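You operate a simulated robot arm through the tools that you are given. There is no shell and no other tool. Be economical: measure what you need, move in short steps, check, and stop when the job is done.

The job below is to be done with a simulated robot arm. You get a single attempt, and the scene is never put back.

TASK
Prime the rig's hand pump through the bleed valve.
Fine: tip the catch glass into the pump tank and stand it under the bleed spout again. Open the green valve, give the lever two full strokes, then shut the green valve. The yellow valve stays open.

Only the result counts: the job must be done as asked and must still hold three seconds after the hand-in. Knocking over, shifting, dropping, spilling or breaking anything else fails it.

THE ROBOT
A 7-joint arm with a two-finger parallel gripper, fixed in place. Base frame: the origin is at the foot of the arm, x ahead of it, y to its left, z up; the work surface is at about z = 0.78. Lengths are in m, angles in degrees, forces in N, time in s.
With the tool pointing down near the work surface it reaches from about 0.22 to 0.68 m from the base axis. Its first joint turns from -66.0 to 66.0 degrees. Payload 2.4 kg.
The tool frame sits at the grasp point between the pads (the TCP): z along the fingers, y along the line on which they close. The tips reach 0.03 m beyond it. The gripper opens to 0.094 m. The fingers are 0.028 m wide and 0.01 m thick; the gripper's body (0.05 by 0.096 m) begins 0.055 m behind the TCP.
Orientation is that of the tool frame in the base frame, as [roll, pitch, yaw] about the fixed x, y, z axes, in that order (R = Rz(yaw) Ry(pitch) Rx(roll)). With the fingers straight down and closing along the base's y, the tool's x points along the base's -x, its y along +y and its z along -z.

THE INTERFACE
- The arm moves only by the tool apply_moves. Its argument "targets" is a list of rows, each an object of numbers (a shift or turn left out is 0, a gripper value left out holds the last): "tx", "ty", "tz": the shift along the base's x, y, z in m; "ax", "ay", "az": the turn, a rotation vector about the base's x, y, z in degrees. In form: [{"tx": .., "ty": .., "tz": .., "ax": .., "ay": .., "az": ..}, ...]. A call has 1 to 10 rows; each row is the pose to reach, as a shift and turn from the pose commanded when the call began. "jaw" is the finger opening in m, from 0 to 0.094, set as the call begins (left out, the last holds). Rows are played at 5 a second. More than 0.05 m and 8.6 degrees between two rows, or a gripper value outside its range, and nothing of the call is played. A pose out of reach is approached as far as the arm can. The call stops where the force on the tool passes 70 N (or 10 N more than at its start, if that is more) or the arm is blocked; 0.2 s more then pass. Each finger travels about 0.153 m/s and halts on what it meets, pressing with about 22 N; the grip force reading is that of the motor and also rises with nothing between the fingers. The clock runs only during rows and for 0.2 s after the last one: add rows that repeat a pose to give the fingers time. The reply holds the time, the measured pose of the TCP, the force on the tool along the base axes, the opening and the grip force, in the units named above and with some noise, with the torque about the TCP (base axes, N m) and any sound that the robot's microphone picked up.
- Cameras (640 x 400 px; columns grow to the right, rows downward): "scene" is fixed at [0.0447, 0.4826, 1.4421]; the picture's right is [-0.67, -0.74, 0.00], its down [-0.43, 0.39, -0.82] and it looks along [0.61, -0.55, -0.58] (base axes); focal length 343 px, centre (320, 200). "wrist" rides on the gripper at [0.076, 0.014, -0.102] in the tool frame; the picture's right is [-0.18, 0.98, 0.00], its down [-0.75, -0.14, -0.64] and it looks along [-0.63, -0.12, 0.77] (tool axes); focal length 243 px, centre (320, 200). There is no depth. A picture from a camera that has moved, and an enlarged one, comes with that camera's place and axes in the base frame and with its lens.
- grab_frame(camera): a new picture of that camera. No time passes.
- zoom(camera, box): a new picture of the part [left, top, right, bottom] of that camera's present view, enlarged. No time passes.
- hand_in(): hands the job in; it is judged then, once.

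Go step by step. Nothing tells you positions but the pictures and the camera data: compare them with the known pose of the tool, close in by small moves and look again before you grip or let go. The budget is 120 turns and 84 pictures, counting those below and the enlarged ones. Unless the task says otherwise, let go and move clear before handing in, and close with one line.

The tools are called as name(argument=value, ...) on one line, values as JSON. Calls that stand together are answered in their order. apply_moves: Moves the arm, as the interface text tells. Its arguments: {"type":"object","properties":{"targets":{"type":"array","items":{"type":"object","properties":{"tx":{"type":"number"},"ty":{"type":"number"},"tz":{"type":"number"},"ax":{"type":"number"},"ay":{"type":"number"},"az":{"type":"number"}}}},"jaw":{"type":"number"}},"required":["targets"]} The other tools are called the same way: grab_frame (camera) takes a picture; zoom (camera, box) takes an enlarged picture of a part of a camera's view; hand_in () hands the job in.

At the start:

```text
t: 0.0
ee_pos: [0.4405, 0.0434, 1.2244]
ee_rot: [179.9, 0.0, -180.0]
wrist_force: [0.5, -0.6, -0.1]
moment: [-0.01, -0.01, 0.01]
grip_width: 0.0939
finger_force: 0.1
```

scene: 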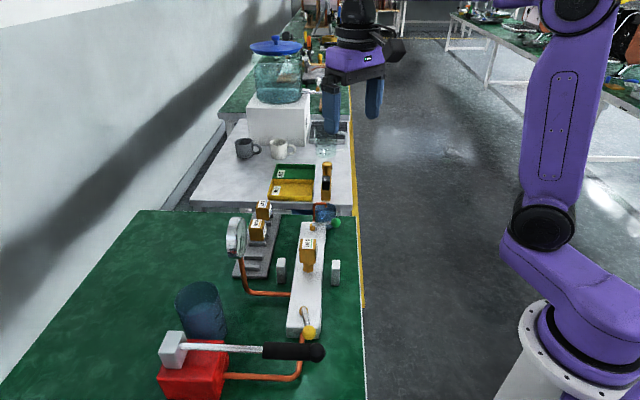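
wrist: 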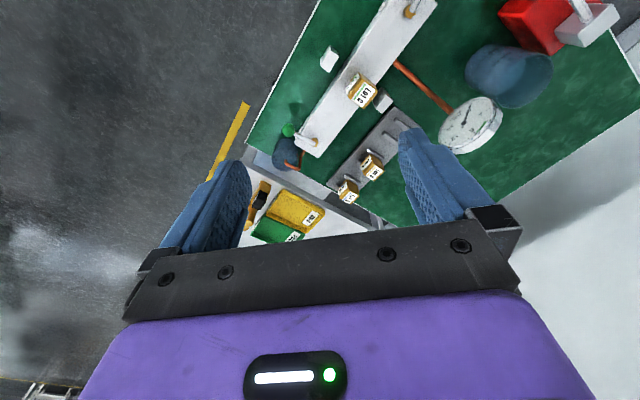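

I see a bench with a red pump (tank, lever), a white manifold with valves, and a catch glass near the green valve. I'll enlarge the areas to measure.

zoom(camera="scene", box=[220, 190, 380, 290])

zoom(camera="scene", box=[140, 270, 348, 400])

zoom(camera="wrist", box=[240, 0, 480, 150])

```text
4.00 times, centred on (300, 240) of scene
camera zoom: at [0.0447, 0.4826, 1.4421], right [-0.67, -0.74, 0.0], down [-0.43, 0.39, -0.82], along [0.61, -0.55, -0.58], focal length 1373 px, centre (400, 40)
```

zoom: 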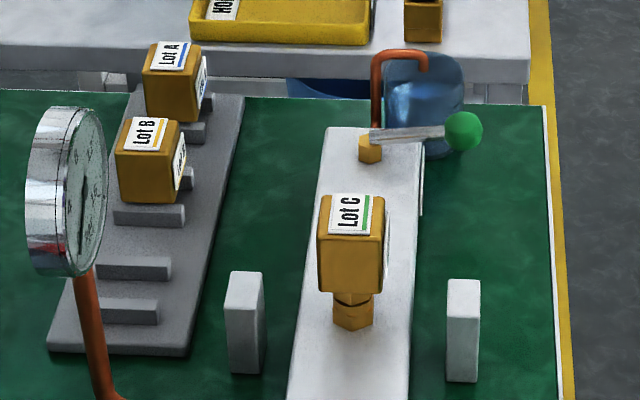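

```text
3.08 times, centred on (244, 335) of scene
camera zoom: at [0.0447, 0.4826, 1.4421], right [-0.67, -0.74, 0.0], down [-0.43, 0.39, -0.82], along [0.61, -0.55, -0.58], focal length 1056 px, centre (554, -215)
```

zoom: 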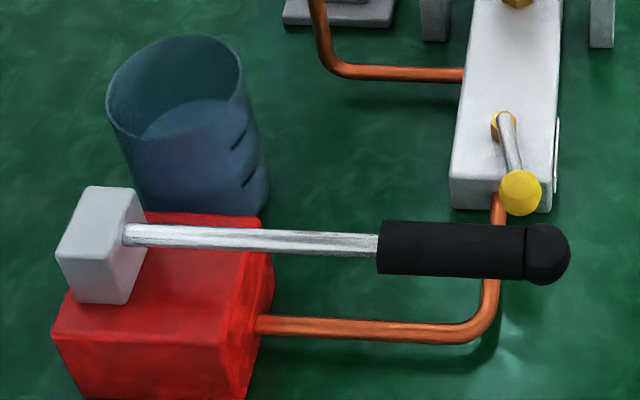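

```text
2.67 times, centred on (360, 75) of wrist
camera zoom: at [0.3656, 0.0586, 1.3271], right [0.18, 0.98, 0.0], down [0.75, -0.14, 0.64], along [0.63, -0.12, -0.77], focal length 647 px, centre (213, 533)
```

zoom: 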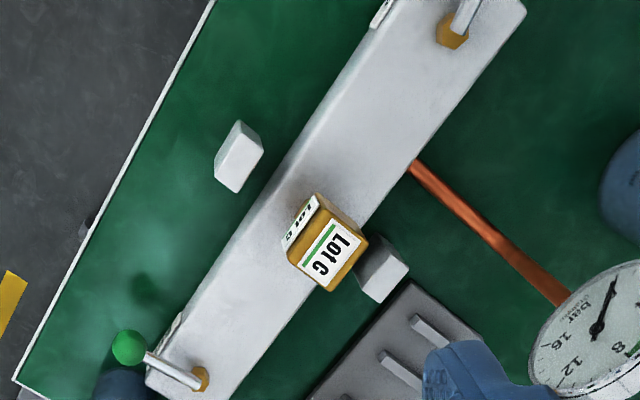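

Estimates so far: glass about (0.64,-0.07), green valve axis about (0.605,0.005) with its handle crosswise (shut), tank about (0.54,0.365), and lever tip near (0.29,0.27). I'll move the wrist camera lower for a second view.

apply_moves(targets=[{"tx": -0.01, "ty": -0.02, "tz": -0.03}, {"tx": -0.02, "ty": -0.04, "tz": -0.06}, {"tx": -0.03, "ty": -0.06, "tz": -0.1}, {"tx": -0.04, "ty": -0.08, "tz": -0.13}, {"tx": -0.05, "ty": -0.1, "tz": -0.16}, {"tx": -0.06, "ty": -0.12, "tz": -0.2}])

grab_frame(camera="wrist")

```text
t: 1.4
ee_pos: [0.3812, -0.0762, 1.0247]
ee_rot: [180.0, -0.1, -180.0]
wrist_force: [-0.1, -1.0, -0.8]
moment: [0.0, -0.01, 0.02]
grip_width: 0.0943
finger_force: 0.1
```

```text
78 pictures are left
camera wrist: at [0.3062, -0.0618, 1.1267], right [0.18, 0.98, 0.0], down [0.75, -0.14, 0.64], along [0.63, -0.12, -0.77], focal length 243 px, centre (320, 200)
```

wrist: 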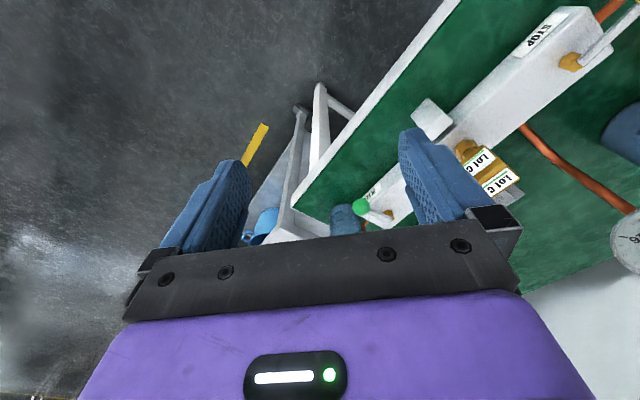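

The glass sits at the bleed end of the manifold, about 0.1 m in from the bench edge nearest the robot. I plan a horizontal side approach, perpendicular to that edge, with the camera on top. First I turn the wrist by yaw -135.

apply_moves(targets=[{"az": -8.5}, {"az": -17}, {"az": -25.5}, {"az": -34}, {"az": -42.5}, {"az": -51}, {"az": -59.5}, {"az": -67.5}])

apply_moves(targets=[{"az": -8.5}, {"az": -17}, {"az": -25.5}, {"az": -34}, {"az": -42.5}, {"az": -51}, {"az": -59.5}, {"az": -67.5}])

grab_frame(camera="wrist")

```text
t: 3.2
ee_pos: [0.381, -0.0767, 1.0247]
ee_rot: [-179.9, 0.0, 112.4]
wrist_force: [0.8, -0.4, 0.0]
moment: [0.02, -0.03, -0.03]
grip_width: 0.0944
finger_force: 0.1
```

```text
t: 5.0
ee_pos: [0.3814, -0.0766, 1.025]
ee_rot: [-180.0, 0.0, 44.8]
wrist_force: [-0.2, 0.8, 0.2]
moment: [0.0, -0.03, -0.03]
grip_width: 0.0938
finger_force: 0.0
```

```text
77 pictures are left
camera wrist: at [0.446, -0.0321, 1.1272], right [0.56, -0.83, 0.0], down [-0.63, -0.43, 0.64], along [-0.53, -0.36, -0.77], focal length 243 px, centre (320, 200)
```

wrist: 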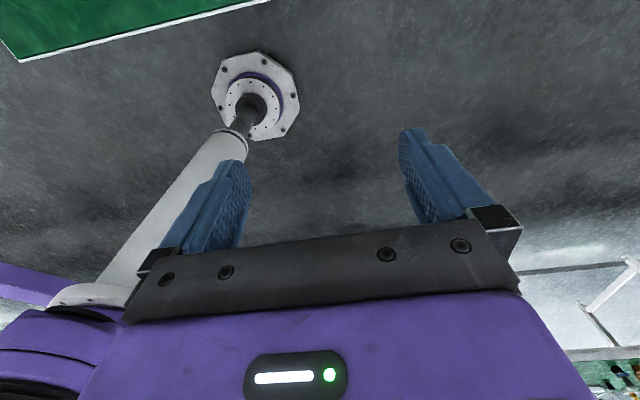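

The flip works. Now I pitch the tool toward horizontal, pointing along (0.7,0.7), while shifting to the outside of the bench edge.

apply_moves(targets=[{"tx": 0.0, "ty": -0.016, "tz": 0, "ax": 6, "ay": -6}, {"tx": 0.01, "ty": -0.032, "tz": 0, "ax": 12, "ay": -12}, {"tx": 0.02, "ty": -0.048, "tz": 0, "ax": 18, "ay": -18}, {"tx": 0.03, "ty": -0.064, "tz": 0, "ax": 24, "ay": -24}, {"tx": 0.04, "ty": -0.08, "tz": 0, "ax": 30, "ay": -30}, {"tx": 0.05, "ty": -0.096, "tz": -0.01, "ax": 36, "ay": -36}, {"tx": 0.06, "ty": -0.112, "tz": -0.02, "ax": 42, "ay": -42}, {"tx": 0.075, "ty": -0.125, "tz": -0.03, "ax": 48, "ay": -48}, {"tx": 0.09, "ty": -0.13, "tz": -0.04, "ax": 54, "ay": -54}, {"tx": 0.1, "ty": -0.135, "tz": -0.05, "ax": 60, "ay": -60}])

grab_frame(camera="wrist")

grab_frame(camera="scene")

```text
t: 7.2
ee_pos: [0.4821, -0.2114, 0.9745]
ee_rot: [179.4, -85.0, 45.4]
wrist_force: [-0.4, 0.2, -0.3]
moment: [0.0, -0.03, 0.01]
grip_width: 0.0941
finger_force: 0.0
```

```text
76 pictures are left
camera wrist: at [0.4248, -0.2884, 1.0597], right [0.68, -0.71, -0.18], down [-0.6, -0.4, -0.69], along [0.42, 0.58, -0.7], focal length 243 px, centre (320, 200)
```

wrist: 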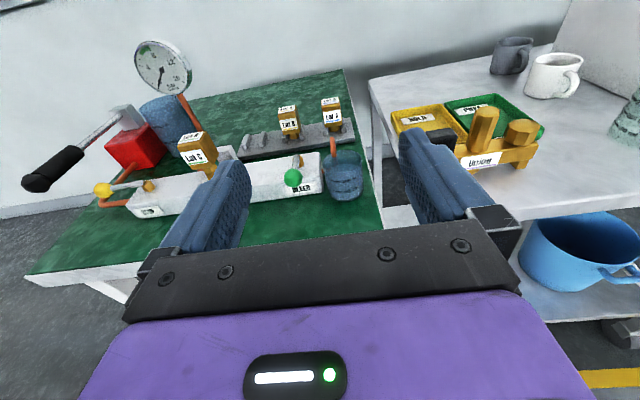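

```text
75 pictures are left
```

scene: 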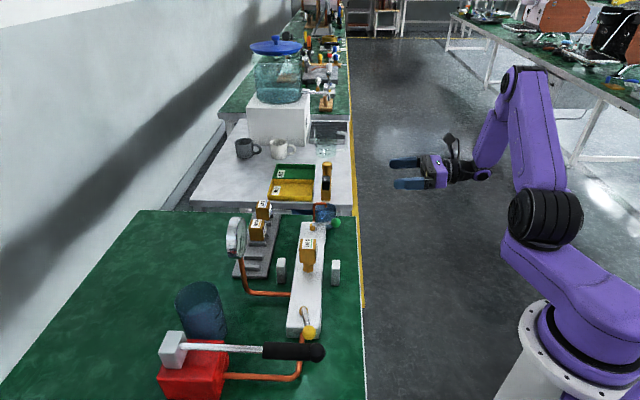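

Excellent view. I'll enlarge the glass, valves and lever.

zoom(camera="wrist", box=[260, 130, 388, 210])

zoom(camera="wrist", box=[10, 80, 234, 220])

```text
5.00 times, centred on (324, 170) of wrist
camera zoom: at [0.4248, -0.2884, 1.0597], right [0.68, -0.71, -0.18], down [-0.6, -0.4, -0.69], along [0.42, 0.58, -0.7], focal length 1213 px, centre (300, 350)
```

zoom: 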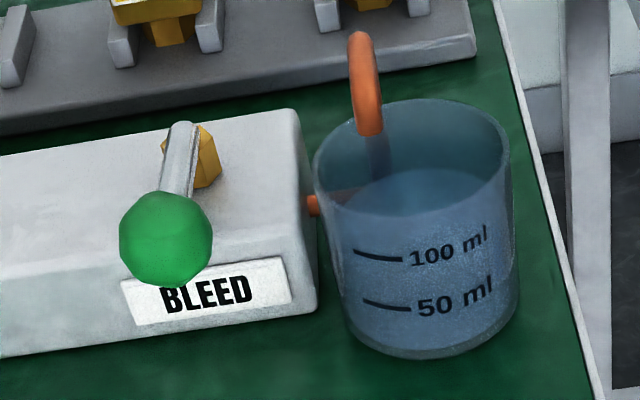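

```text
2.86 times, centred on (122, 150) of wrist
camera zoom: at [0.4248, -0.2884, 1.0597], right [0.68, -0.71, -0.18], down [-0.6, -0.4, -0.69], along [0.42, 0.58, -0.7], focal length 693 px, centre (886, 343)
```

zoom: 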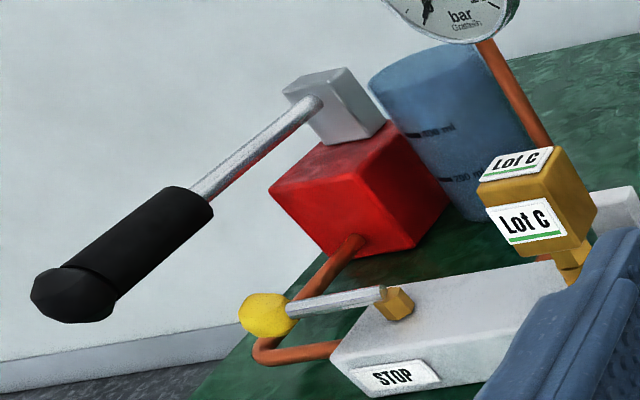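

The glass is about 58 mm across and 60 mm tall, holds over 100 ml, and is centred near (0.637,-0.076). The spout is about 9 mm above the rim and the manifold is close on its left. I'll turn the approach 30° so the left finger stays in front of the manifold.

apply_moves(targets=[{"tx": 0.02, "ty": -0.01, "tz": -0.015, "az": 6}, {"tx": 0.04, "ty": -0.02, "tz": -0.03, "az": 12}, {"tx": 0.06, "ty": -0.03, "tz": -0.045, "az": 18}, {"tx": 0.085, "ty": -0.04, "tz": -0.06, "az": 24}, {"tx": 0.108, "ty": -0.045, "tz": -0.075, "az": 30}])

grab_frame(camera="wrist")

zoom(camera="scene", box=[280, 150, 440, 250])

```text
t: 8.4
ee_pos: [0.557, -0.2326, 0.9092]
ee_rot: [-178.1, -84.9, 73.2]
wrist_force: [-0.2, -0.5, 0.8]
moment: [0.02, 0.06, 0.0]
grip_width: 0.0939
finger_force: 0.0
out of reach, approached as far as the arm can: row 5
```

```text
72 pictures are left
camera wrist: at [0.5467, -0.3285, 0.9947], right [0.94, -0.27, -0.19], down [-0.32, -0.65, -0.69], along [0.07, 0.71, -0.7], focal length 243 px, centre (320, 200)
```

wrist: 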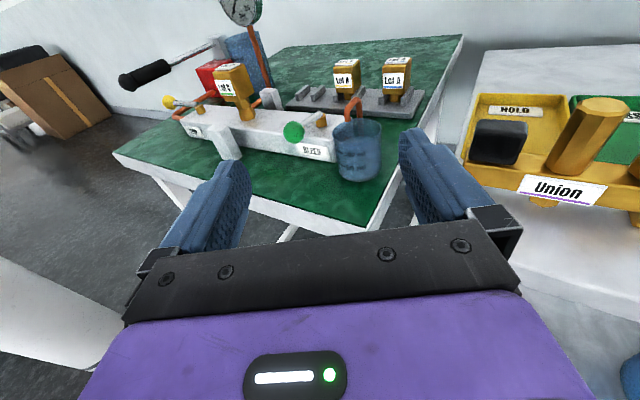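

```text
4.00 times, centred on (360, 200) of scene
camera zoom: at [0.0447, 0.4826, 1.4421], right [-0.67, -0.74, 0.0], down [-0.43, 0.39, -0.82], along [0.61, -0.55, -0.58], focal length 1373 px, centre (160, 200)
```

zoom: 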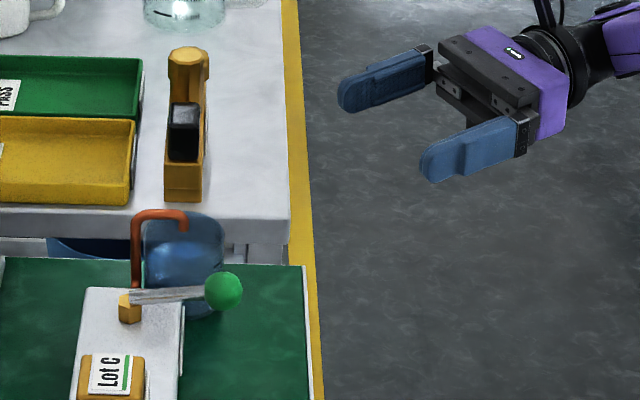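

Slightly out of reach there, but the target itself is closer in. I'll move diagonally nearer and lower, then check.

apply_moves(targets=[{"tx": 0.01, "ty": 0.02, "tz": -0.02}, {"tx": 0.02, "ty": 0.035, "tz": -0.045}, {"tx": 0.03, "ty": 0.05, "tz": -0.07}])

grab_frame(camera="wrist")

```text
t: 9.2
ee_pos: [0.5619, -0.1698, 0.8293]
ee_rot: [179.4, -85.1, 75.6]
wrist_force: [-1.2, -1.4, -0.5]
moment: [0.02, -0.02, -0.01]
grip_width: 0.0943
finger_force: 0.2
out of reach, approached as far as the arm can: row 2, 3
```

```text
70 pictures are left
camera wrist: at [0.5511, -0.2643, 0.9149], right [0.94, -0.27, -0.18], down [-0.32, -0.64, -0.69], along [0.07, 0.71, -0.7], focal length 243 px, centre (320, 200)
```

wrist: 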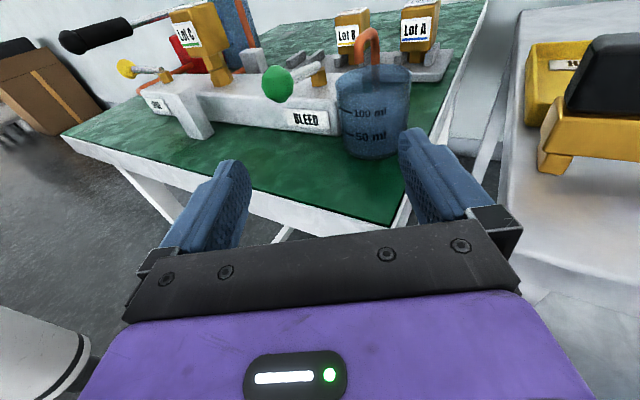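

Manifold top is z≈0.811 and the rim z≈0.839, so I can grip high, above the manifold, with a heading of 55° that is well within reach. The green knob is at (0.563,-0.043,0.845), so I narrow the jaw to 0.075.

apply_moves(targets=[{"tx": -0.03, "ty": 0.02, "tz": 0.005, "az": -7}, {"tx": -0.055, "ty": 0.037, "tz": 0.005, "az": -14}, {"tx": -0.048, "ty": 0.04, "tz": 0.002, "az": -20}, {"tx": -0.048, "ty": 0.04, "tz": 0.002, "az": -20}], jaw=0.075)

grab_frame(camera="wrist")

zoom(camera="scene", box=[280, 170, 408, 250])

```text
t: 10.2
ee_pos: [0.5655, -0.0452, 0.8343]
ee_rot: [167.4, -83.5, 77.6]
wrist_force: [27.1, -5.5, -11.7]
moment: [-0.19, 0.33, -0.46]
grip_width: 0.0902
finger_force: 13.5
out of reach, approached as far as the arm can: row 1
stopped in row 4: the force on the tool passed its limit at 90 N (the readings are from after the stop); the commanded pose is now the measured one
```

```text
69 pictures are left
camera wrist: at [0.5388, -0.1341, 0.9216], right [0.89, -0.43, -0.16], down [-0.42, -0.6, -0.68], along [0.2, 0.67, -0.71], focal length 243 px, centre (320, 200)
```

wrist: 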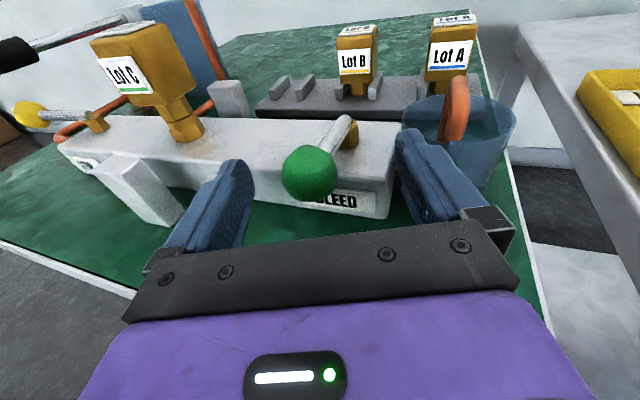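

```text
5.00 times, centred on (344, 210) of scene
camera zoom: at [0.0456, 0.4825, 1.4421], right [-0.67, -0.74, 0.0], down [-0.43, 0.39, -0.82], along [0.61, -0.55, -0.58], focal length 1716 px, centre (200, 150)
```

zoom: 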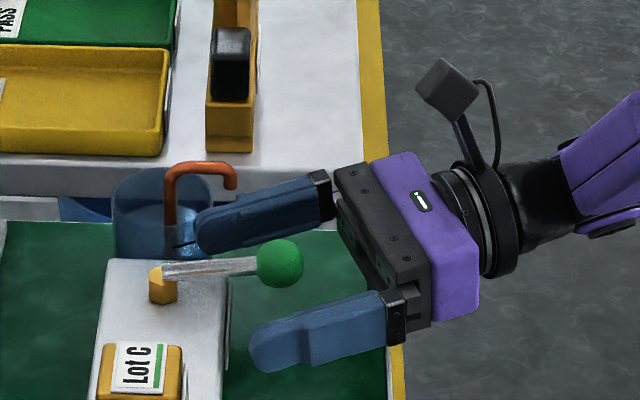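

The motion overshot where I expected and bumped something. I'll look closely before moving.

zoom(camera="wrist", box=[370, 60, 530, 220])

zoom(camera="scene", box=[290, 190, 354, 230])

```text
2.50 times, centred on (450, 140) of wrist
camera zoom: at [0.5388, -0.1341, 0.9216], right [0.89, -0.43, -0.16], down [-0.42, -0.6, -0.68], along [0.2, 0.67, -0.71], focal length 606 px, centre (-5, 350)
```

zoom: 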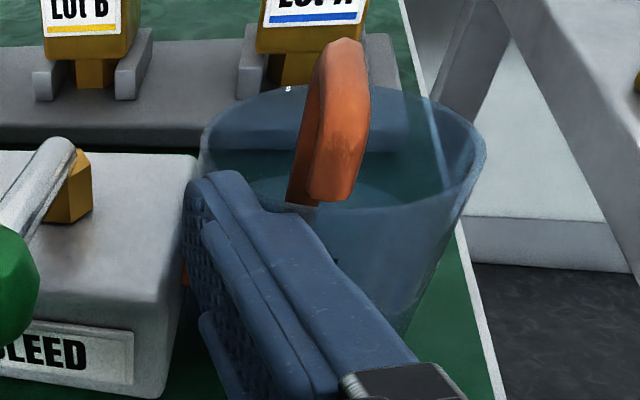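

```text
10.00 times, centred on (322, 210) of scene
camera zoom: at [0.0456, 0.4825, 1.4421], right [-0.67, -0.74, 0.0], down [-0.43, 0.39, -0.82], along [0.61, -0.55, -0.58], focal length 3433 px, centre (300, 100)
```

zoom: 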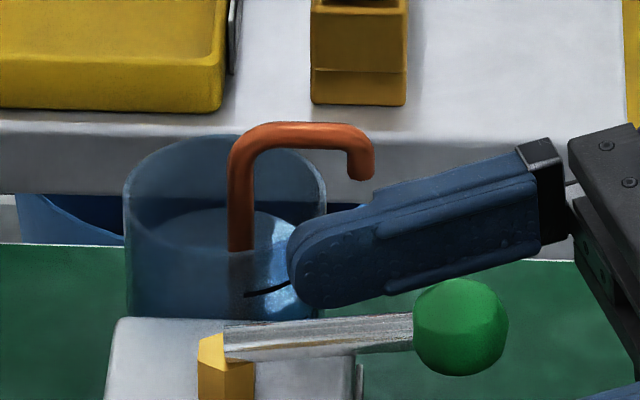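

The glass was pushed straight back about 35 mm, but it is upright and still holds its liquid. The green knob is between the fingers and hasn't moved. I retract straight back along the tool axis.

apply_moves(targets=[{}, {"tx": -0.008, "ty": -0.018, "tz": 0.002}, {"tx": -0.02, "ty": -0.045, "tz": 0.005}, {"tx": -0.034, "ty": -0.072, "tz": 0.009}, {"tx": -0.042, "ty": -0.09, "tz": 0.011}], jaw=0.092)

grab_frame(camera="wrist")

zoom(camera="scene", box=[290, 190, 370, 240])

```text
t: 11.4
ee_pos: [0.5221, -0.1337, 0.8455]
ee_rot: [167.7, -83.9, 77.8]
wrist_force: [0.6, -0.2, -0.4]
moment: [-0.01, 0.01, 0.0]
grip_width: 0.0922
finger_force: 0.1
```

```text
65 pictures are left
camera wrist: at [0.4949, -0.2235, 0.9325], right [0.89, -0.42, -0.16], down [-0.41, -0.6, -0.69], along [0.19, 0.68, -0.71], focal length 243 px, centre (320, 200)
```

wrist: 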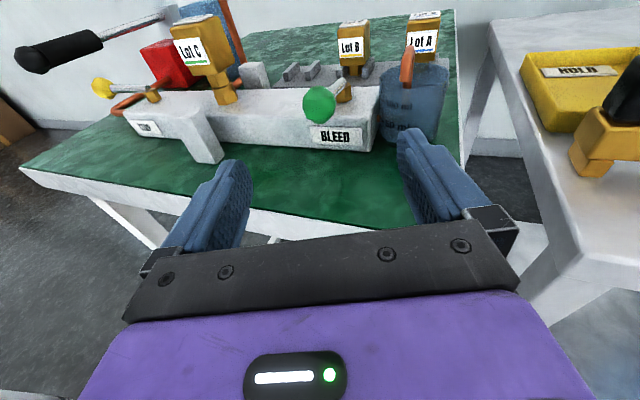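

```text
8.00 times, centred on (330, 215) of scene
camera zoom: at [0.0447, 0.4826, 1.4421], right [-0.67, -0.74, 0.0], down [-0.43, 0.39, -0.82], along [0.61, -0.55, -0.58], focal length 2746 px, centre (240, 80)
```

zoom: 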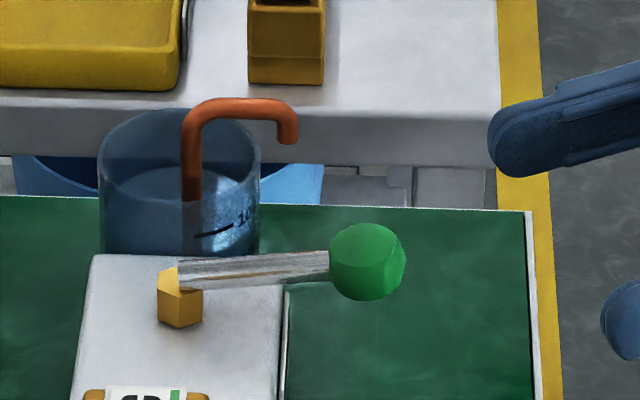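

Only the glass has moved: it is now at about (0.664,-0.041), and valve and knob are unchanged. I line up at heading ~50° for a high grip, stopping 0.12 m short.

apply_moves(targets=[{"tx": 0.02, "ty": -0.002, "tz": -0.004, "az": -5}, {"tx": 0.04, "ty": -0.004, "tz": -0.008, "az": -10}, {"tx": 0.0605, "ty": -0.005, "tz": -0.011, "az": -15}, {"tx": 0.0605, "ty": -0.005, "tz": -0.011, "az": -15}], jaw=0.075)

grab_frame(camera="wrist")

```text
t: 12.4
ee_pos: [0.5826, -0.1381, 0.8324]
ee_rot: [168.0, -83.9, 62.5]
wrist_force: [0.1, 0.1, 0.0]
moment: [0.02, -0.04, -0.01]
grip_width: 0.0752
finger_force: 0.0
```

```text
63 pictures are left
camera wrist: at [0.5328, -0.2176, 0.9204], right [0.75, -0.64, -0.16], down [-0.55, -0.47, -0.69], along [0.36, 0.6, -0.71], focal length 243 px, centre (320, 200)
```

wrist: 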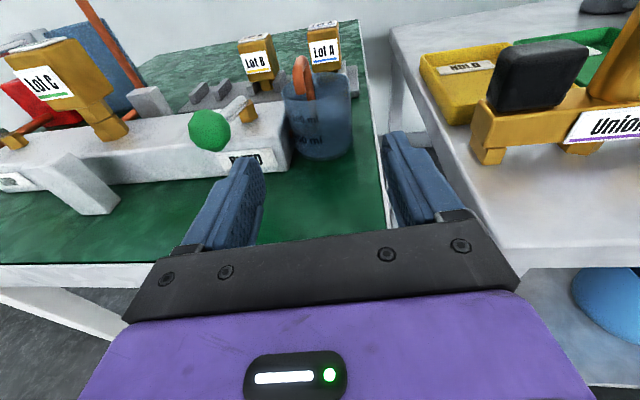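

Aligned to within a few mm; the glass is 0.126 m ahead. I advance 0.075 m and check the clearances.

apply_moves(targets=[{"tx": 0.0117, "ty": 0.0146}, {"tx": 0.0234, "ty": 0.0292}, {"tx": 0.0351, "ty": 0.0438}, {"tx": 0.0468, "ty": 0.0584}])

grab_frame(camera="wrist")

zoom(camera="scene", box=[290, 180, 386, 240])

```text
t: 13.4
ee_pos: [0.6183, -0.0966, 0.8345]
ee_rot: [170.6, -84.1, 59.2]
wrist_force: [-21.3, -3.4, 9.3]
moment: [0.47, 0.39, 1.05]
grip_width: 0.0829
finger_force: 7.4
stopped in row 4: the force on the tool passed its limit at 81 N (the readings are from after the stop); the commanded pose is now the measured one
```

```text
62 pictures are left
camera wrist: at [0.5691, -0.1765, 0.9202], right [0.74, -0.65, -0.17], down [-0.56, -0.46, -0.69], along [0.37, 0.6, -0.71], focal length 243 px, centre (320, 200)
```

wrist: 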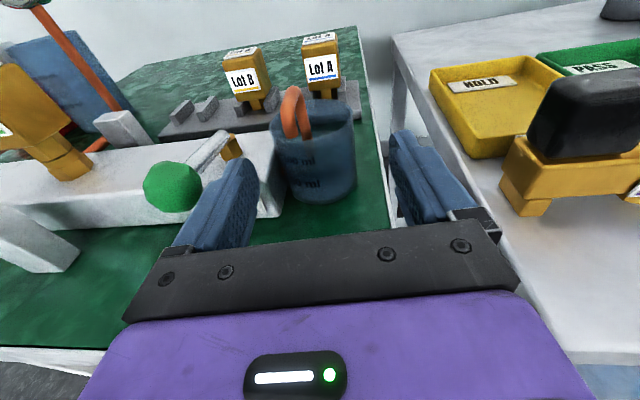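

```text
6.67 times, centred on (338, 210) of scene
camera zoom: at [0.044, 0.4826, 1.4421], right [-0.67, -0.74, 0.0], down [-0.43, 0.39, -0.82], along [0.61, -0.55, -0.58], focal length 2289 px, centre (200, 133)
```

zoom: 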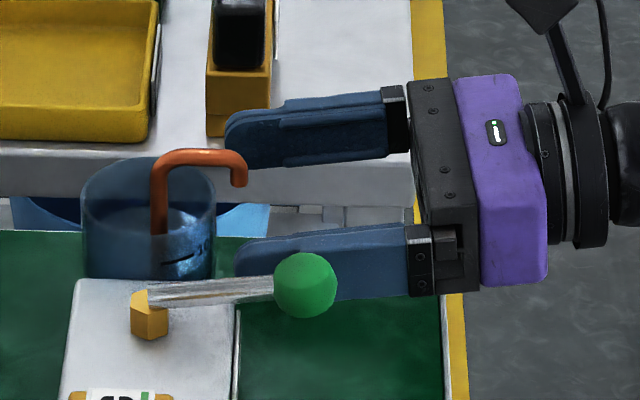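

The left finger touched the manifold corner, so its top must be higher than I measured. I'll zoom in to measure it.

zoom(camera="wrist", box=[190, 80, 382, 230])

```text
2.67 times, centred on (286, 155) of wrist
camera zoom: at [0.5691, -0.1765, 0.9202], right [0.74, -0.65, -0.17], down [-0.56, -0.46, -0.69], along [0.37, 0.6, -0.71], focal length 647 px, centre (411, 320)
```

zoom: 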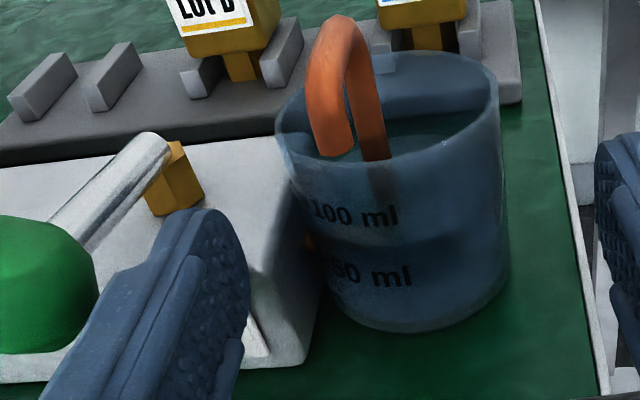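

Manifold top is about 0.822. I back off 2 cm, level the tool, raise it to z≈0.839 so the fingers clear the manifold, and shift 5 mm left.

apply_moves(targets=[{"tx": -0.0129, "ty": -0.0152}, {"tx": -0.0167, "ty": -0.012, "tz": 0.003, "ax": 2.3, "ay": -1.9}, {"tx": -0.0167, "ty": -0.012, "tz": 0.006, "ax": 4.6, "ay": -3.8}, {"tx": -0.0167, "ty": -0.012, "tz": 0.006, "ax": 4.6, "ay": -3.8}], jaw=0.075)

zoom(camera="wrist", box=[190, 80, 430, 230])

```text
t: 14.4
ee_pos: [0.605, -0.1087, 0.8388]
ee_rot: [88.8, -88.9, 140.6]
wrist_force: [-0.1, 1.0, -0.3]
moment: [-0.01, 0.03, -0.02]
grip_width: 0.0749
finger_force: 0.2
```

```text
2.67 times, centred on (310, 155) of wrist
camera zoom: at [0.5486, -0.1941, 0.9156], right [0.75, -0.64, -0.17], down [-0.51, -0.41, -0.76], along [0.42, 0.65, -0.63], focal length 647 px, centre (347, 320)
```

zoom: 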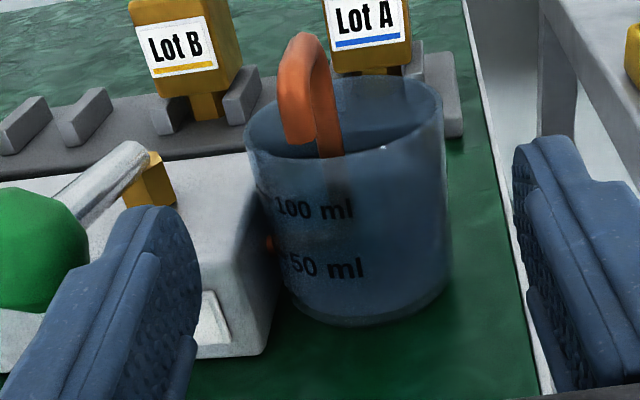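

Clear of the manifold now; I advance onto the glass.

apply_moves(targets=[{"tx": 0.0115, "ty": 0.0144}, {"tx": 0.023, "ty": 0.0288}, {"tx": 0.0345, "ty": 0.0431}, {"tx": 0.046, "ty": 0.0575}])

grab_frame(camera="wrist")

zoom(camera="scene", box=[290, 180, 386, 240])

```text
t: 15.4
ee_pos: [0.651, -0.051, 0.8389]
ee_rot: [90.0, -88.9, 139.8]
wrist_force: [-0.2, 0.5, -0.1]
moment: [0.02, 0.01, 0.01]
grip_width: 0.0751
finger_force: 0.1
```

```text
58 pictures are left
camera wrist: at [0.5949, -0.1363, 0.9157], right [0.75, -0.64, -0.17], down [-0.51, -0.41, -0.76], along [0.42, 0.65, -0.63], focal length 243 px, centre (320, 200)
```

wrist: 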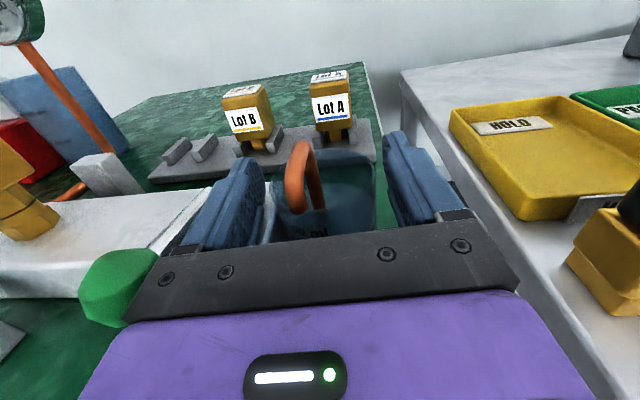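

```text
6.67 times, centred on (338, 210) of scene
camera zoom: at [0.0447, 0.4826, 1.4421], right [-0.67, -0.74, 0.0], down [-0.43, 0.39, -0.82], along [0.61, -0.55, -0.58], focal length 2289 px, centre (200, 133)
```

zoom: 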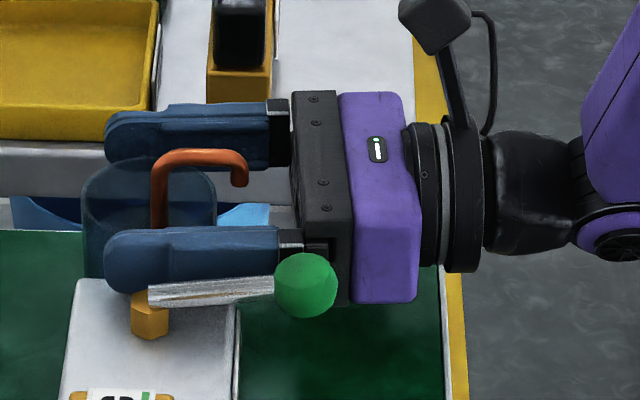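

The fingers straddle the glass with no contact. I close the grip.

apply_moves(targets=[{}, {}, {}], jaw=0.05)

grab_frame(camera="wrist")

```text
t: 16.2
ee_pos: [0.6512, -0.0514, 0.8395]
ee_rot: [89.0, -88.8, 140.5]
wrist_force: [1.9, 0.5, 1.4]
moment: [0.03, -0.08, -0.05]
grip_width: 0.0592
finger_force: 22.4
```

```text
56 pictures are left
camera wrist: at [0.5949, -0.1365, 0.9159], right [0.75, -0.64, -0.17], down [-0.51, -0.41, -0.76], along [0.42, 0.65, -0.63], focal length 243 px, centre (320, 200)
```

wrist: 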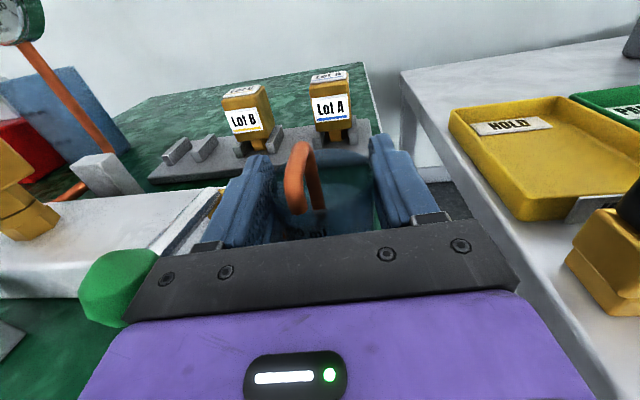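

Gripped at 59 mm. I lift 3 mm and pull slowly back out from under the spout.

apply_moves(targets=[{"tz": 0.003}, {"tx": -0.008, "ty": -0.0095, "tz": 0.003}, {"tx": -0.016, "ty": -0.019, "tz": 0.003}, {"tx": -0.024, "ty": -0.0285, "tz": 0.003}, {"tx": -0.032, "ty": -0.038, "tz": 0.003}, {"tx": -0.04, "ty": -0.0475, "tz": 0.003}, {"tx": -0.048, "ty": -0.057, "tz": 0.003}, {"tx": -0.056, "ty": -0.0665, "tz": 0.003}, {"tx": -0.064, "ty": -0.076, "tz": 0.003}])

grab_frame(camera="wrist")

zoom(camera="scene", box=[290, 180, 386, 240])

```text
t: 18.2
ee_pos: [0.587, -0.1274, 0.8412]
ee_rot: [89.5, -88.8, 140.0]
wrist_force: [0.3, 0.1, -0.9]
moment: [0.0, 0.02, 0.02]
grip_width: 0.059
finger_force: 21.9
```

```text
55 pictures are left
camera wrist: at [0.5305, -0.2129, 0.9185], right [0.75, -0.64, -0.17], down [-0.51, -0.41, -0.76], along [0.42, 0.65, -0.63], focal length 243 px, centre (320, 200)
```

wrist: 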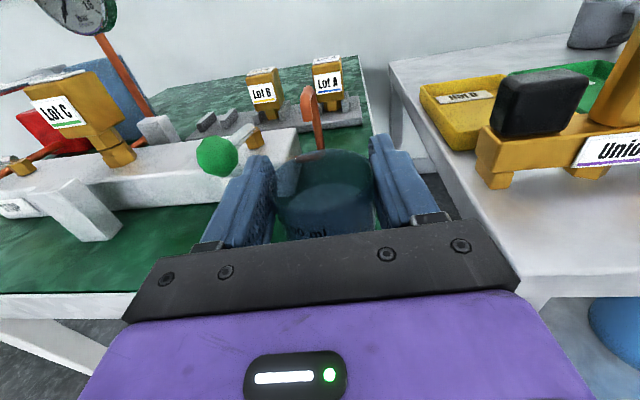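

```text
6.67 times, centred on (338, 210) of scene
camera zoom: at [0.0447, 0.4826, 1.4421], right [-0.67, -0.74, 0.0], down [-0.43, 0.39, -0.82], along [0.61, -0.55, -0.58], focal length 2289 px, centre (200, 133)
```

zoom: 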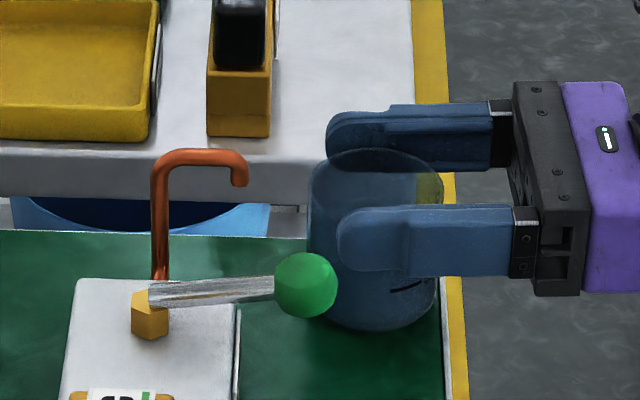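

The glass is out with its liquid intact. I lift it level to z≈1.08 while retracting a bit.

apply_moves(targets=[{"tz": 0.02}, {"tx": -0.005, "tz": 0.045}, {"tx": -0.015, "ty": 0.002, "tz": 0.07}, {"tx": -0.025, "ty": 0.005, "tz": 0.095}, {"tx": -0.035, "ty": 0.01, "tz": 0.12}, {"tx": -0.045, "ty": 0.015, "tz": 0.145}, {"tx": -0.055, "ty": 0.02, "tz": 0.17}, {"tx": -0.065, "ty": 0.025, "tz": 0.195}, {"tx": -0.075, "ty": 0.03, "tz": 0.22}, {"tx": -0.08, "ty": 0.035, "tz": 0.238}])

apply_moves(targets=[{"tx": -0.008, "ty": 0.025, "az": -3}, {"tx": -0.016, "ty": 0.05, "az": -6}, {"tx": -0.024, "ty": 0.075, "az": -9}, {"tx": -0.032, "ty": 0.1, "az": -12}, {"tx": -0.04, "ty": 0.13, "az": -15}, {"tx": -0.05, "ty": 0.16, "az": -18}, {"tx": -0.06, "ty": 0.19, "az": -21}, {"tx": -0.07, "ty": 0.22, "az": -24}, {"tx": -0.08, "ty": 0.25, "az": -27}, {"tx": -0.09, "ty": 0.28, "az": -30}])

grab_frame(camera="wrist")

grab_frame(camera="scene")

```text
t: 20.4
ee_pos: [0.5069, -0.0933, 1.0793]
ee_rot: [90.4, -89.0, 139.1]
wrist_force: [-0.3, 0.1, -0.8]
moment: [-0.01, 0.0, 0.01]
grip_width: 0.0589
finger_force: 21.6
```

```text
t: 22.6
ee_pos: [0.453, 0.1879, 1.0708]
ee_rot: [90.5, -89.0, 108.9]
wrist_force: [-0.5, -0.3, -1.0]
moment: [-0.03, -0.01, -0.03]
grip_width: 0.0589
finger_force: 22.1
out of reach, approached as far as the arm can: row 9, 10
```

```text
53 pictures are left
camera wrist: at [0.3611, 0.142, 1.1479], right [0.33, -0.93, -0.17], down [-0.65, -0.09, -0.76], along [0.69, 0.36, -0.63], focal length 243 px, centre (320, 200)
```

wrist: 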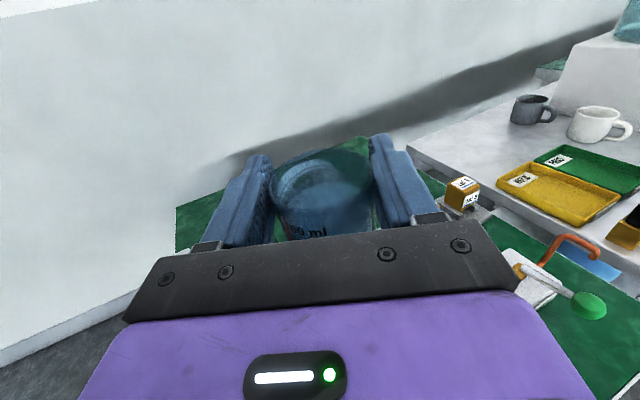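

```text
52 pictures are left
```

scene: 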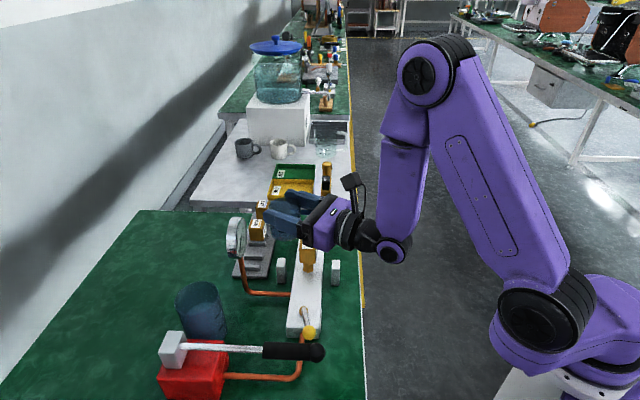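

The arm is near its inner reach limit here, so I test with a small step outward to see which pose it takes as its base.

apply_moves(targets=[{"tx": 0.015, "ty": 0.01}, {"tx": 0.03, "ty": 0.02}])

```text
t: 23.2
ee_pos: [0.4832, 0.2027, 1.0708]
ee_rot: [91.5, -88.9, 108.3]
wrist_force: [0.1, 0.1, -1.0]
moment: [0.0, 0.02, -0.02]
grip_width: 0.0585
finger_force: 22.0
out of reach, approached as far as the arm can: row 2
```

The wrist roll seems to be at its limit when pointing radially, so I should keep more heading offset; tilting left will relieve it. I check the gauge and tank heights.

zoom(camera="scene", box=[150, 190, 342, 310])

grab_frame(camera="wrist")

```text
3.33 times, centred on (246, 250) of scene
camera zoom: at [0.0447, 0.4826, 1.4421], right [-0.67, -0.74, 0.0], down [-0.43, 0.39, -0.82], along [0.61, -0.55, -0.58], focal length 1144 px, centre (567, 33)
```

zoom: 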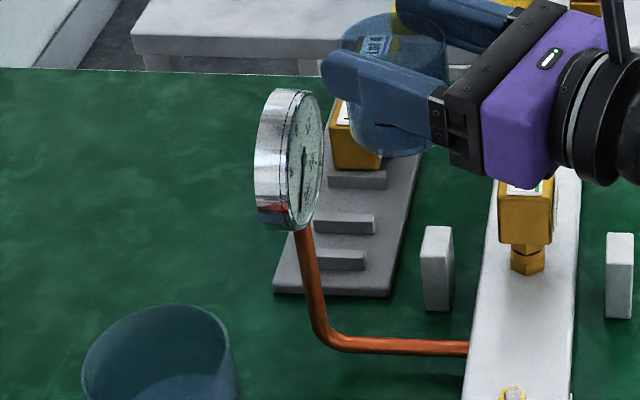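

```text
50 pictures are left
camera wrist: at [0.3914, 0.1565, 1.1482], right [0.33, -0.93, -0.17], down [-0.65, -0.1, -0.76], along [0.68, 0.36, -0.63], focal length 243 px, centre (320, 200)
```

wrist: 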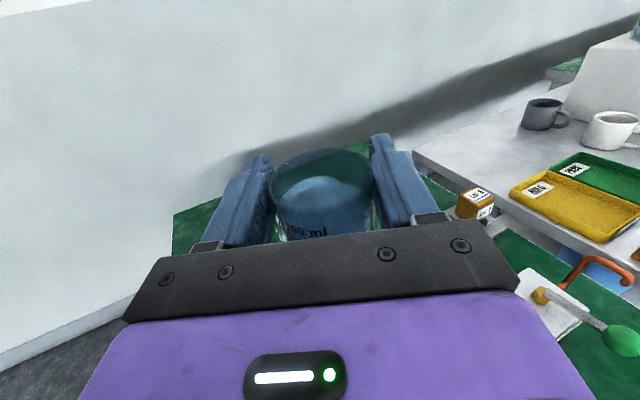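

The gauge top is at about z=1.017 beside the tank. I'll raise to z≈1.12, restore heading 50°, and cross above the gauge to a point over the tank rim.

apply_moves(targets=[{"tz": 0.012, "az": 7}, {"tz": 0.025, "az": 15}, {"tz": 0.038, "az": 22.5}, {"tx": 0.005, "ty": 0.01, "tz": 0.05, "az": 30}, {"tx": 0.017, "ty": 0.03, "tz": 0.05, "az": 30}, {"tx": 0.03, "ty": 0.055, "tz": 0.05, "az": 30}, {"tx": 0.043, "ty": 0.08, "tz": 0.05, "az": 30}, {"tx": 0.057, "ty": 0.105, "tz": 0.05, "az": 30}, {"tx": 0.068, "ty": 0.125, "tz": 0.05, "az": 30}, {"tx": 0.074, "ty": 0.135, "tz": 0.05, "az": 30}])

grab_frame(camera="scene")

grab_frame(camera="wrist")

```text
t: 25.4
ee_pos: [0.556, 0.3376, 1.1222]
ee_rot: [92.0, -88.9, 137.6]
wrist_force: [0.2, 0.4, -1.4]
moment: [0.02, 0.03, -0.02]
grip_width: 0.0589
finger_force: 21.7
```

```text
49 pictures are left
```

scene: 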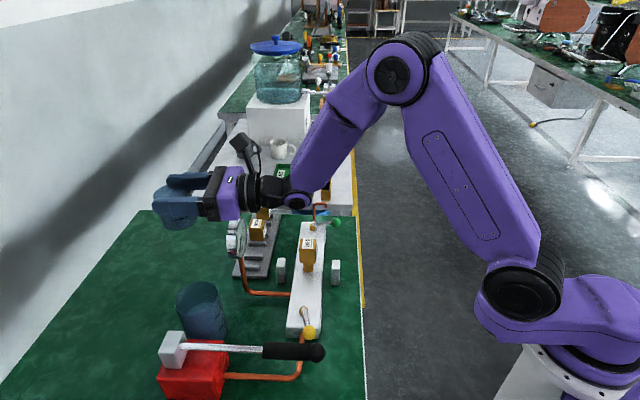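

```text
48 pictures are left
camera wrist: at [0.5, 0.2517, 1.1982], right [0.75, -0.64, -0.17], down [-0.51, -0.41, -0.76], along [0.42, 0.65, -0.63], focal length 243 px, centre (320, 200)
```

wrist: 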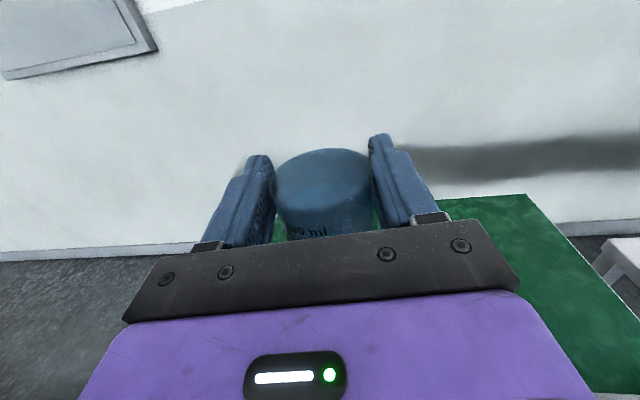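

Good. The glass is above the tank, offset right so its left lip is over the opening. I lower to z≈1.087 and start tilting left.

apply_moves(targets=[{"tz": -0.012}, {"tz": -0.024}, {"tz": -0.035}, {"tz": -0.035, "ax": -5.1, "ay": -6.1}, {"tz": -0.035, "ax": -10.3, "ay": -12.3}, {"tz": -0.035, "ax": -15.4, "ay": -18.4}])

zoom(camera="scene", box=[120, 150, 312, 350])

```text
t: 26.8
ee_pos: [0.5566, 0.3364, 1.0859]
ee_rot: [89.5, -64.8, 140.1]
wrist_force: [-0.7, -0.9, -0.8]
moment: [0.0, 0.01, 0.03]
grip_width: 0.0591
finger_force: 22.4
```

```text
2.00 times, centred on (216, 250) of scene
camera zoom: at [0.0447, 0.4826, 1.4421], right [-0.67, -0.74, 0.0], down [-0.43, 0.39, -0.82], along [0.61, -0.55, -0.58], focal length 687 px, centre (528, 100)
```

zoom: 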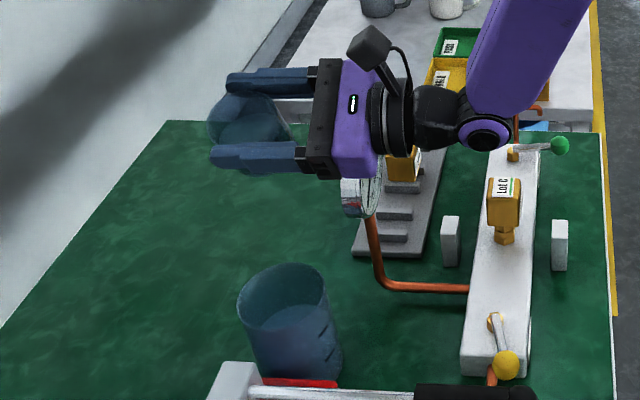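

Tilted ~24°, nothing spilling. I continue slowly to 60°, keeping the lip over the tank.

apply_moves(targets=[{"ax": -2.6, "ay": -3.1}, {"tx": -0.001, "ty": 0.001, "ax": -5.1, "ay": -6.1}, {"tx": -0.002, "ty": 0.0017, "ax": -7.7, "ay": -9.2}, {"tx": -0.0023, "ty": 0.002, "ax": -10.3, "ay": -12.3}, {"tx": -0.0035, "ty": 0.003, "ax": -12.9, "ay": -15.3}, {"tx": -0.0045, "ty": 0.004, "ax": -15.4, "ay": -18.4}, {"tx": -0.0055, "ty": 0.0047, "ax": -18, "ay": -21.5}, {"tx": -0.007, "ty": 0.006, "ax": -20.6, "ay": -24.5}, {"tx": -0.008, "ty": 0.0068, "ax": -23.1, "ay": -27.6}, {"tx": -0.008, "ty": 0.0068, "ax": -23.1, "ay": -27.6}])

zoom(camera="scene", box=[120, 150, 312, 350])

```text
t: 29.0
ee_pos: [0.5473, 0.3439, 1.0858]
ee_rot: [89.5, -28.8, 139.9]
wrist_force: [0.1, -0.2, -0.8]
moment: [0.01, 0.03, -0.03]
grip_width: 0.0584
finger_force: 22.3
```

```text
2.00 times, centred on (216, 250) of scene
camera zoom: at [0.0447, 0.4826, 1.4421], right [-0.67, -0.74, 0.0], down [-0.43, 0.39, -0.82], along [0.61, -0.55, -0.58], focal length 687 px, centre (528, 100)
```

zoom: 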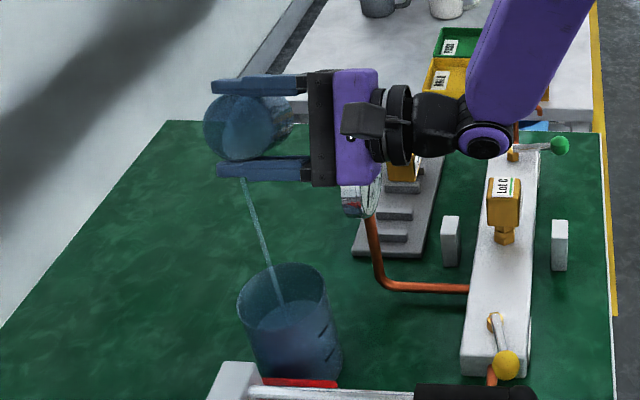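

The stream lands in the middle of the tank. I continue to ~115°.

apply_moves(targets=[{"tx": -0.002, "ty": 0.002, "ax": -3.5, "ay": -4.2}, {"tx": -0.004, "ty": 0.0035, "ax": -7, "ay": -8.4}, {"tx": -0.006, "ty": 0.005, "ax": -10.5, "ay": -12.6}, {"tx": -0.0085, "ty": 0.007, "ax": -14, "ay": -16.8}, {"tx": -0.011, "ty": 0.009, "ax": -17.7, "ay": -21}, {"tx": -0.013, "ty": 0.011, "ax": -21.2, "ay": -25.3}, {"tx": -0.015, "ty": 0.013, "ax": -24.7, "ay": -29.5}, {"tx": -0.017, "ty": 0.0145, "ax": -28.2, "ay": -33.7}, {"tx": -0.019, "ty": 0.016, "ax": -31.7, "ay": -37.9}, {"tx": -0.021, "ty": 0.0175, "ax": -35.3, "ay": -42.1}])

apply_moves(targets=[{}, {}, {}, {}, {}, {}, {}, {}])

zoom(camera="scene", box=[120, 150, 312, 350])

```text
t: 31.2
ee_pos: [0.5279, 0.3624, 1.0862]
ee_rot: [89.5, 26.1, 140.0]
wrist_force: [0.1, -0.3, -0.1]
moment: [0.0, 0.04, -0.04]
grip_width: 0.0585
finger_force: 22.0
```

```text
t: 33.0
ee_pos: [0.5286, 0.3609, 1.0866]
ee_rot: [89.5, 26.0, 140.0]
wrist_force: [-0.7, -0.3, -0.3]
moment: [0.04, 0.04, 0.0]
grip_width: 0.0583
finger_force: 21.6
```

```text
2.00 times, centred on (216, 250) of scene
camera zoom: at [0.0447, 0.4826, 1.4421], right [-0.67, -0.74, 0.0], down [-0.43, 0.39, -0.82], along [0.61, -0.55, -0.58], focal length 687 px, centre (528, 100)
```

zoom: 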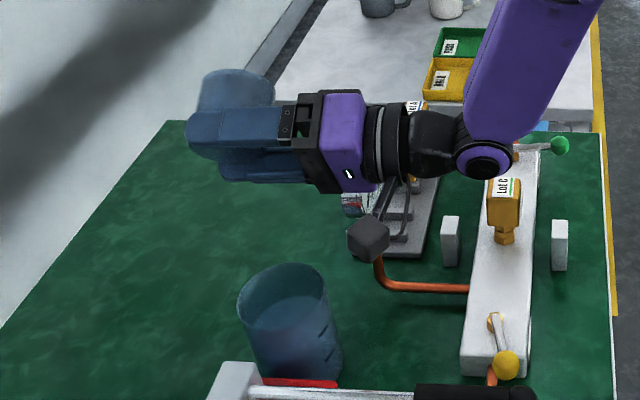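

Empty and no drips. I rotate the glass upright again while rising, then retrace the path.

apply_moves(targets=[{"tz": 0.01, "ax": 5.1, "ay": 6.1}, {"tz": 0.02, "ax": 10.3, "ay": 12.3}, {"tz": 0.03, "ax": 15.4, "ay": 18.4}, {"tz": 0.035, "ax": 20.6, "ay": 24.5}, {"tz": 0.035, "ax": 25.7, "ay": 30.6}, {"tz": 0.035, "ax": 30.9, "ay": 36.8}, {"tz": 0.035, "ax": 36, "ay": 42.9}, {"tz": 0.035, "ax": 41.1, "ay": 49}, {"tz": 0.035, "ax": 46.3, "ay": 55.2}, {"tz": 0.035, "ax": 51.4, "ay": 61.3}])

apply_moves(targets=[{"ax": 5.1, "ay": 6.1}, {"ax": 10.3, "ay": 12.3}, {"ax": 15.4, "ay": 18.4}, {"tx": -0.005, "ty": -0.02, "ax": 20, "ay": 23.8}, {"tx": -0.01, "ty": -0.04, "ax": 22.5, "ay": 26.9}, {"tx": -0.02, "ty": -0.08, "ax": 22.5, "ay": 26.9}, {"tx": -0.03, "ty": -0.12, "ax": 22.5, "ay": 26.9}, {"tx": -0.04, "ty": -0.16, "ax": 22.5, "ay": 26.9}])

apply_moves(targets=[{"ty": -0.04}, {"ty": -0.08}, {"tx": 0.005, "ty": -0.12, "tz": -0.01}, {"tx": 0.01, "ty": -0.16, "tz": -0.02}, {"tx": 0.015, "ty": -0.2, "tz": -0.03}, {"tx": 0.02, "ty": -0.24, "tz": -0.04}, {"tx": 0.025, "ty": -0.28, "tz": -0.06}, {"tx": 0.03, "ty": -0.3, "tz": -0.09}])

grab_frame(camera="wrist")

```text
t: 35.2
ee_pos: [0.5283, 0.3611, 1.1216]
ee_rot: [89.4, -54.1, 140.2]
wrist_force: [0.5, 0.3, -1.6]
moment: [0.01, 0.01, 0.02]
grip_width: 0.0584
finger_force: 21.7
```

```text
t: 37.0
ee_pos: [0.4872, 0.2016, 1.1209]
ee_rot: [90.0, -89.1, 139.5]
wrist_force: [0.2, -0.1, 0.0]
moment: [0.0, 0.02, 0.0]
grip_width: 0.0583
finger_force: 22.5
```

```text
t: 38.8
ee_pos: [0.517, -0.0973, 1.0303]
ee_rot: [89.1, -89.2, 140.3]
wrist_force: [0.4, -0.8, 0.1]
moment: [-0.02, 0.0, 0.0]
grip_width: 0.0584
finger_force: 21.9
```

```text
44 pictures are left
camera wrist: at [0.4615, -0.1837, 1.107], right [0.75, -0.64, -0.17], down [-0.51, -0.4, -0.76], along [0.42, 0.65, -0.63], focal length 243 px, centre (320, 200)
```

wrist: 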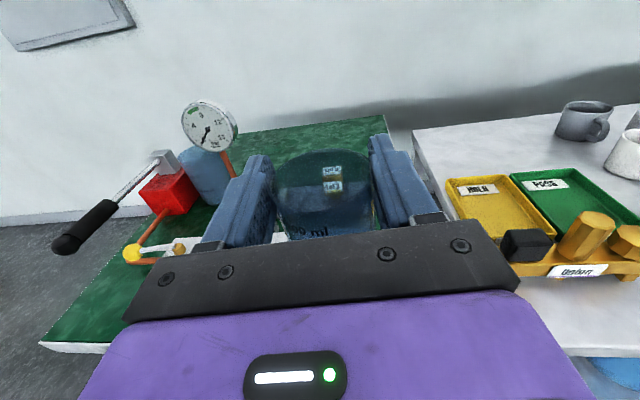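

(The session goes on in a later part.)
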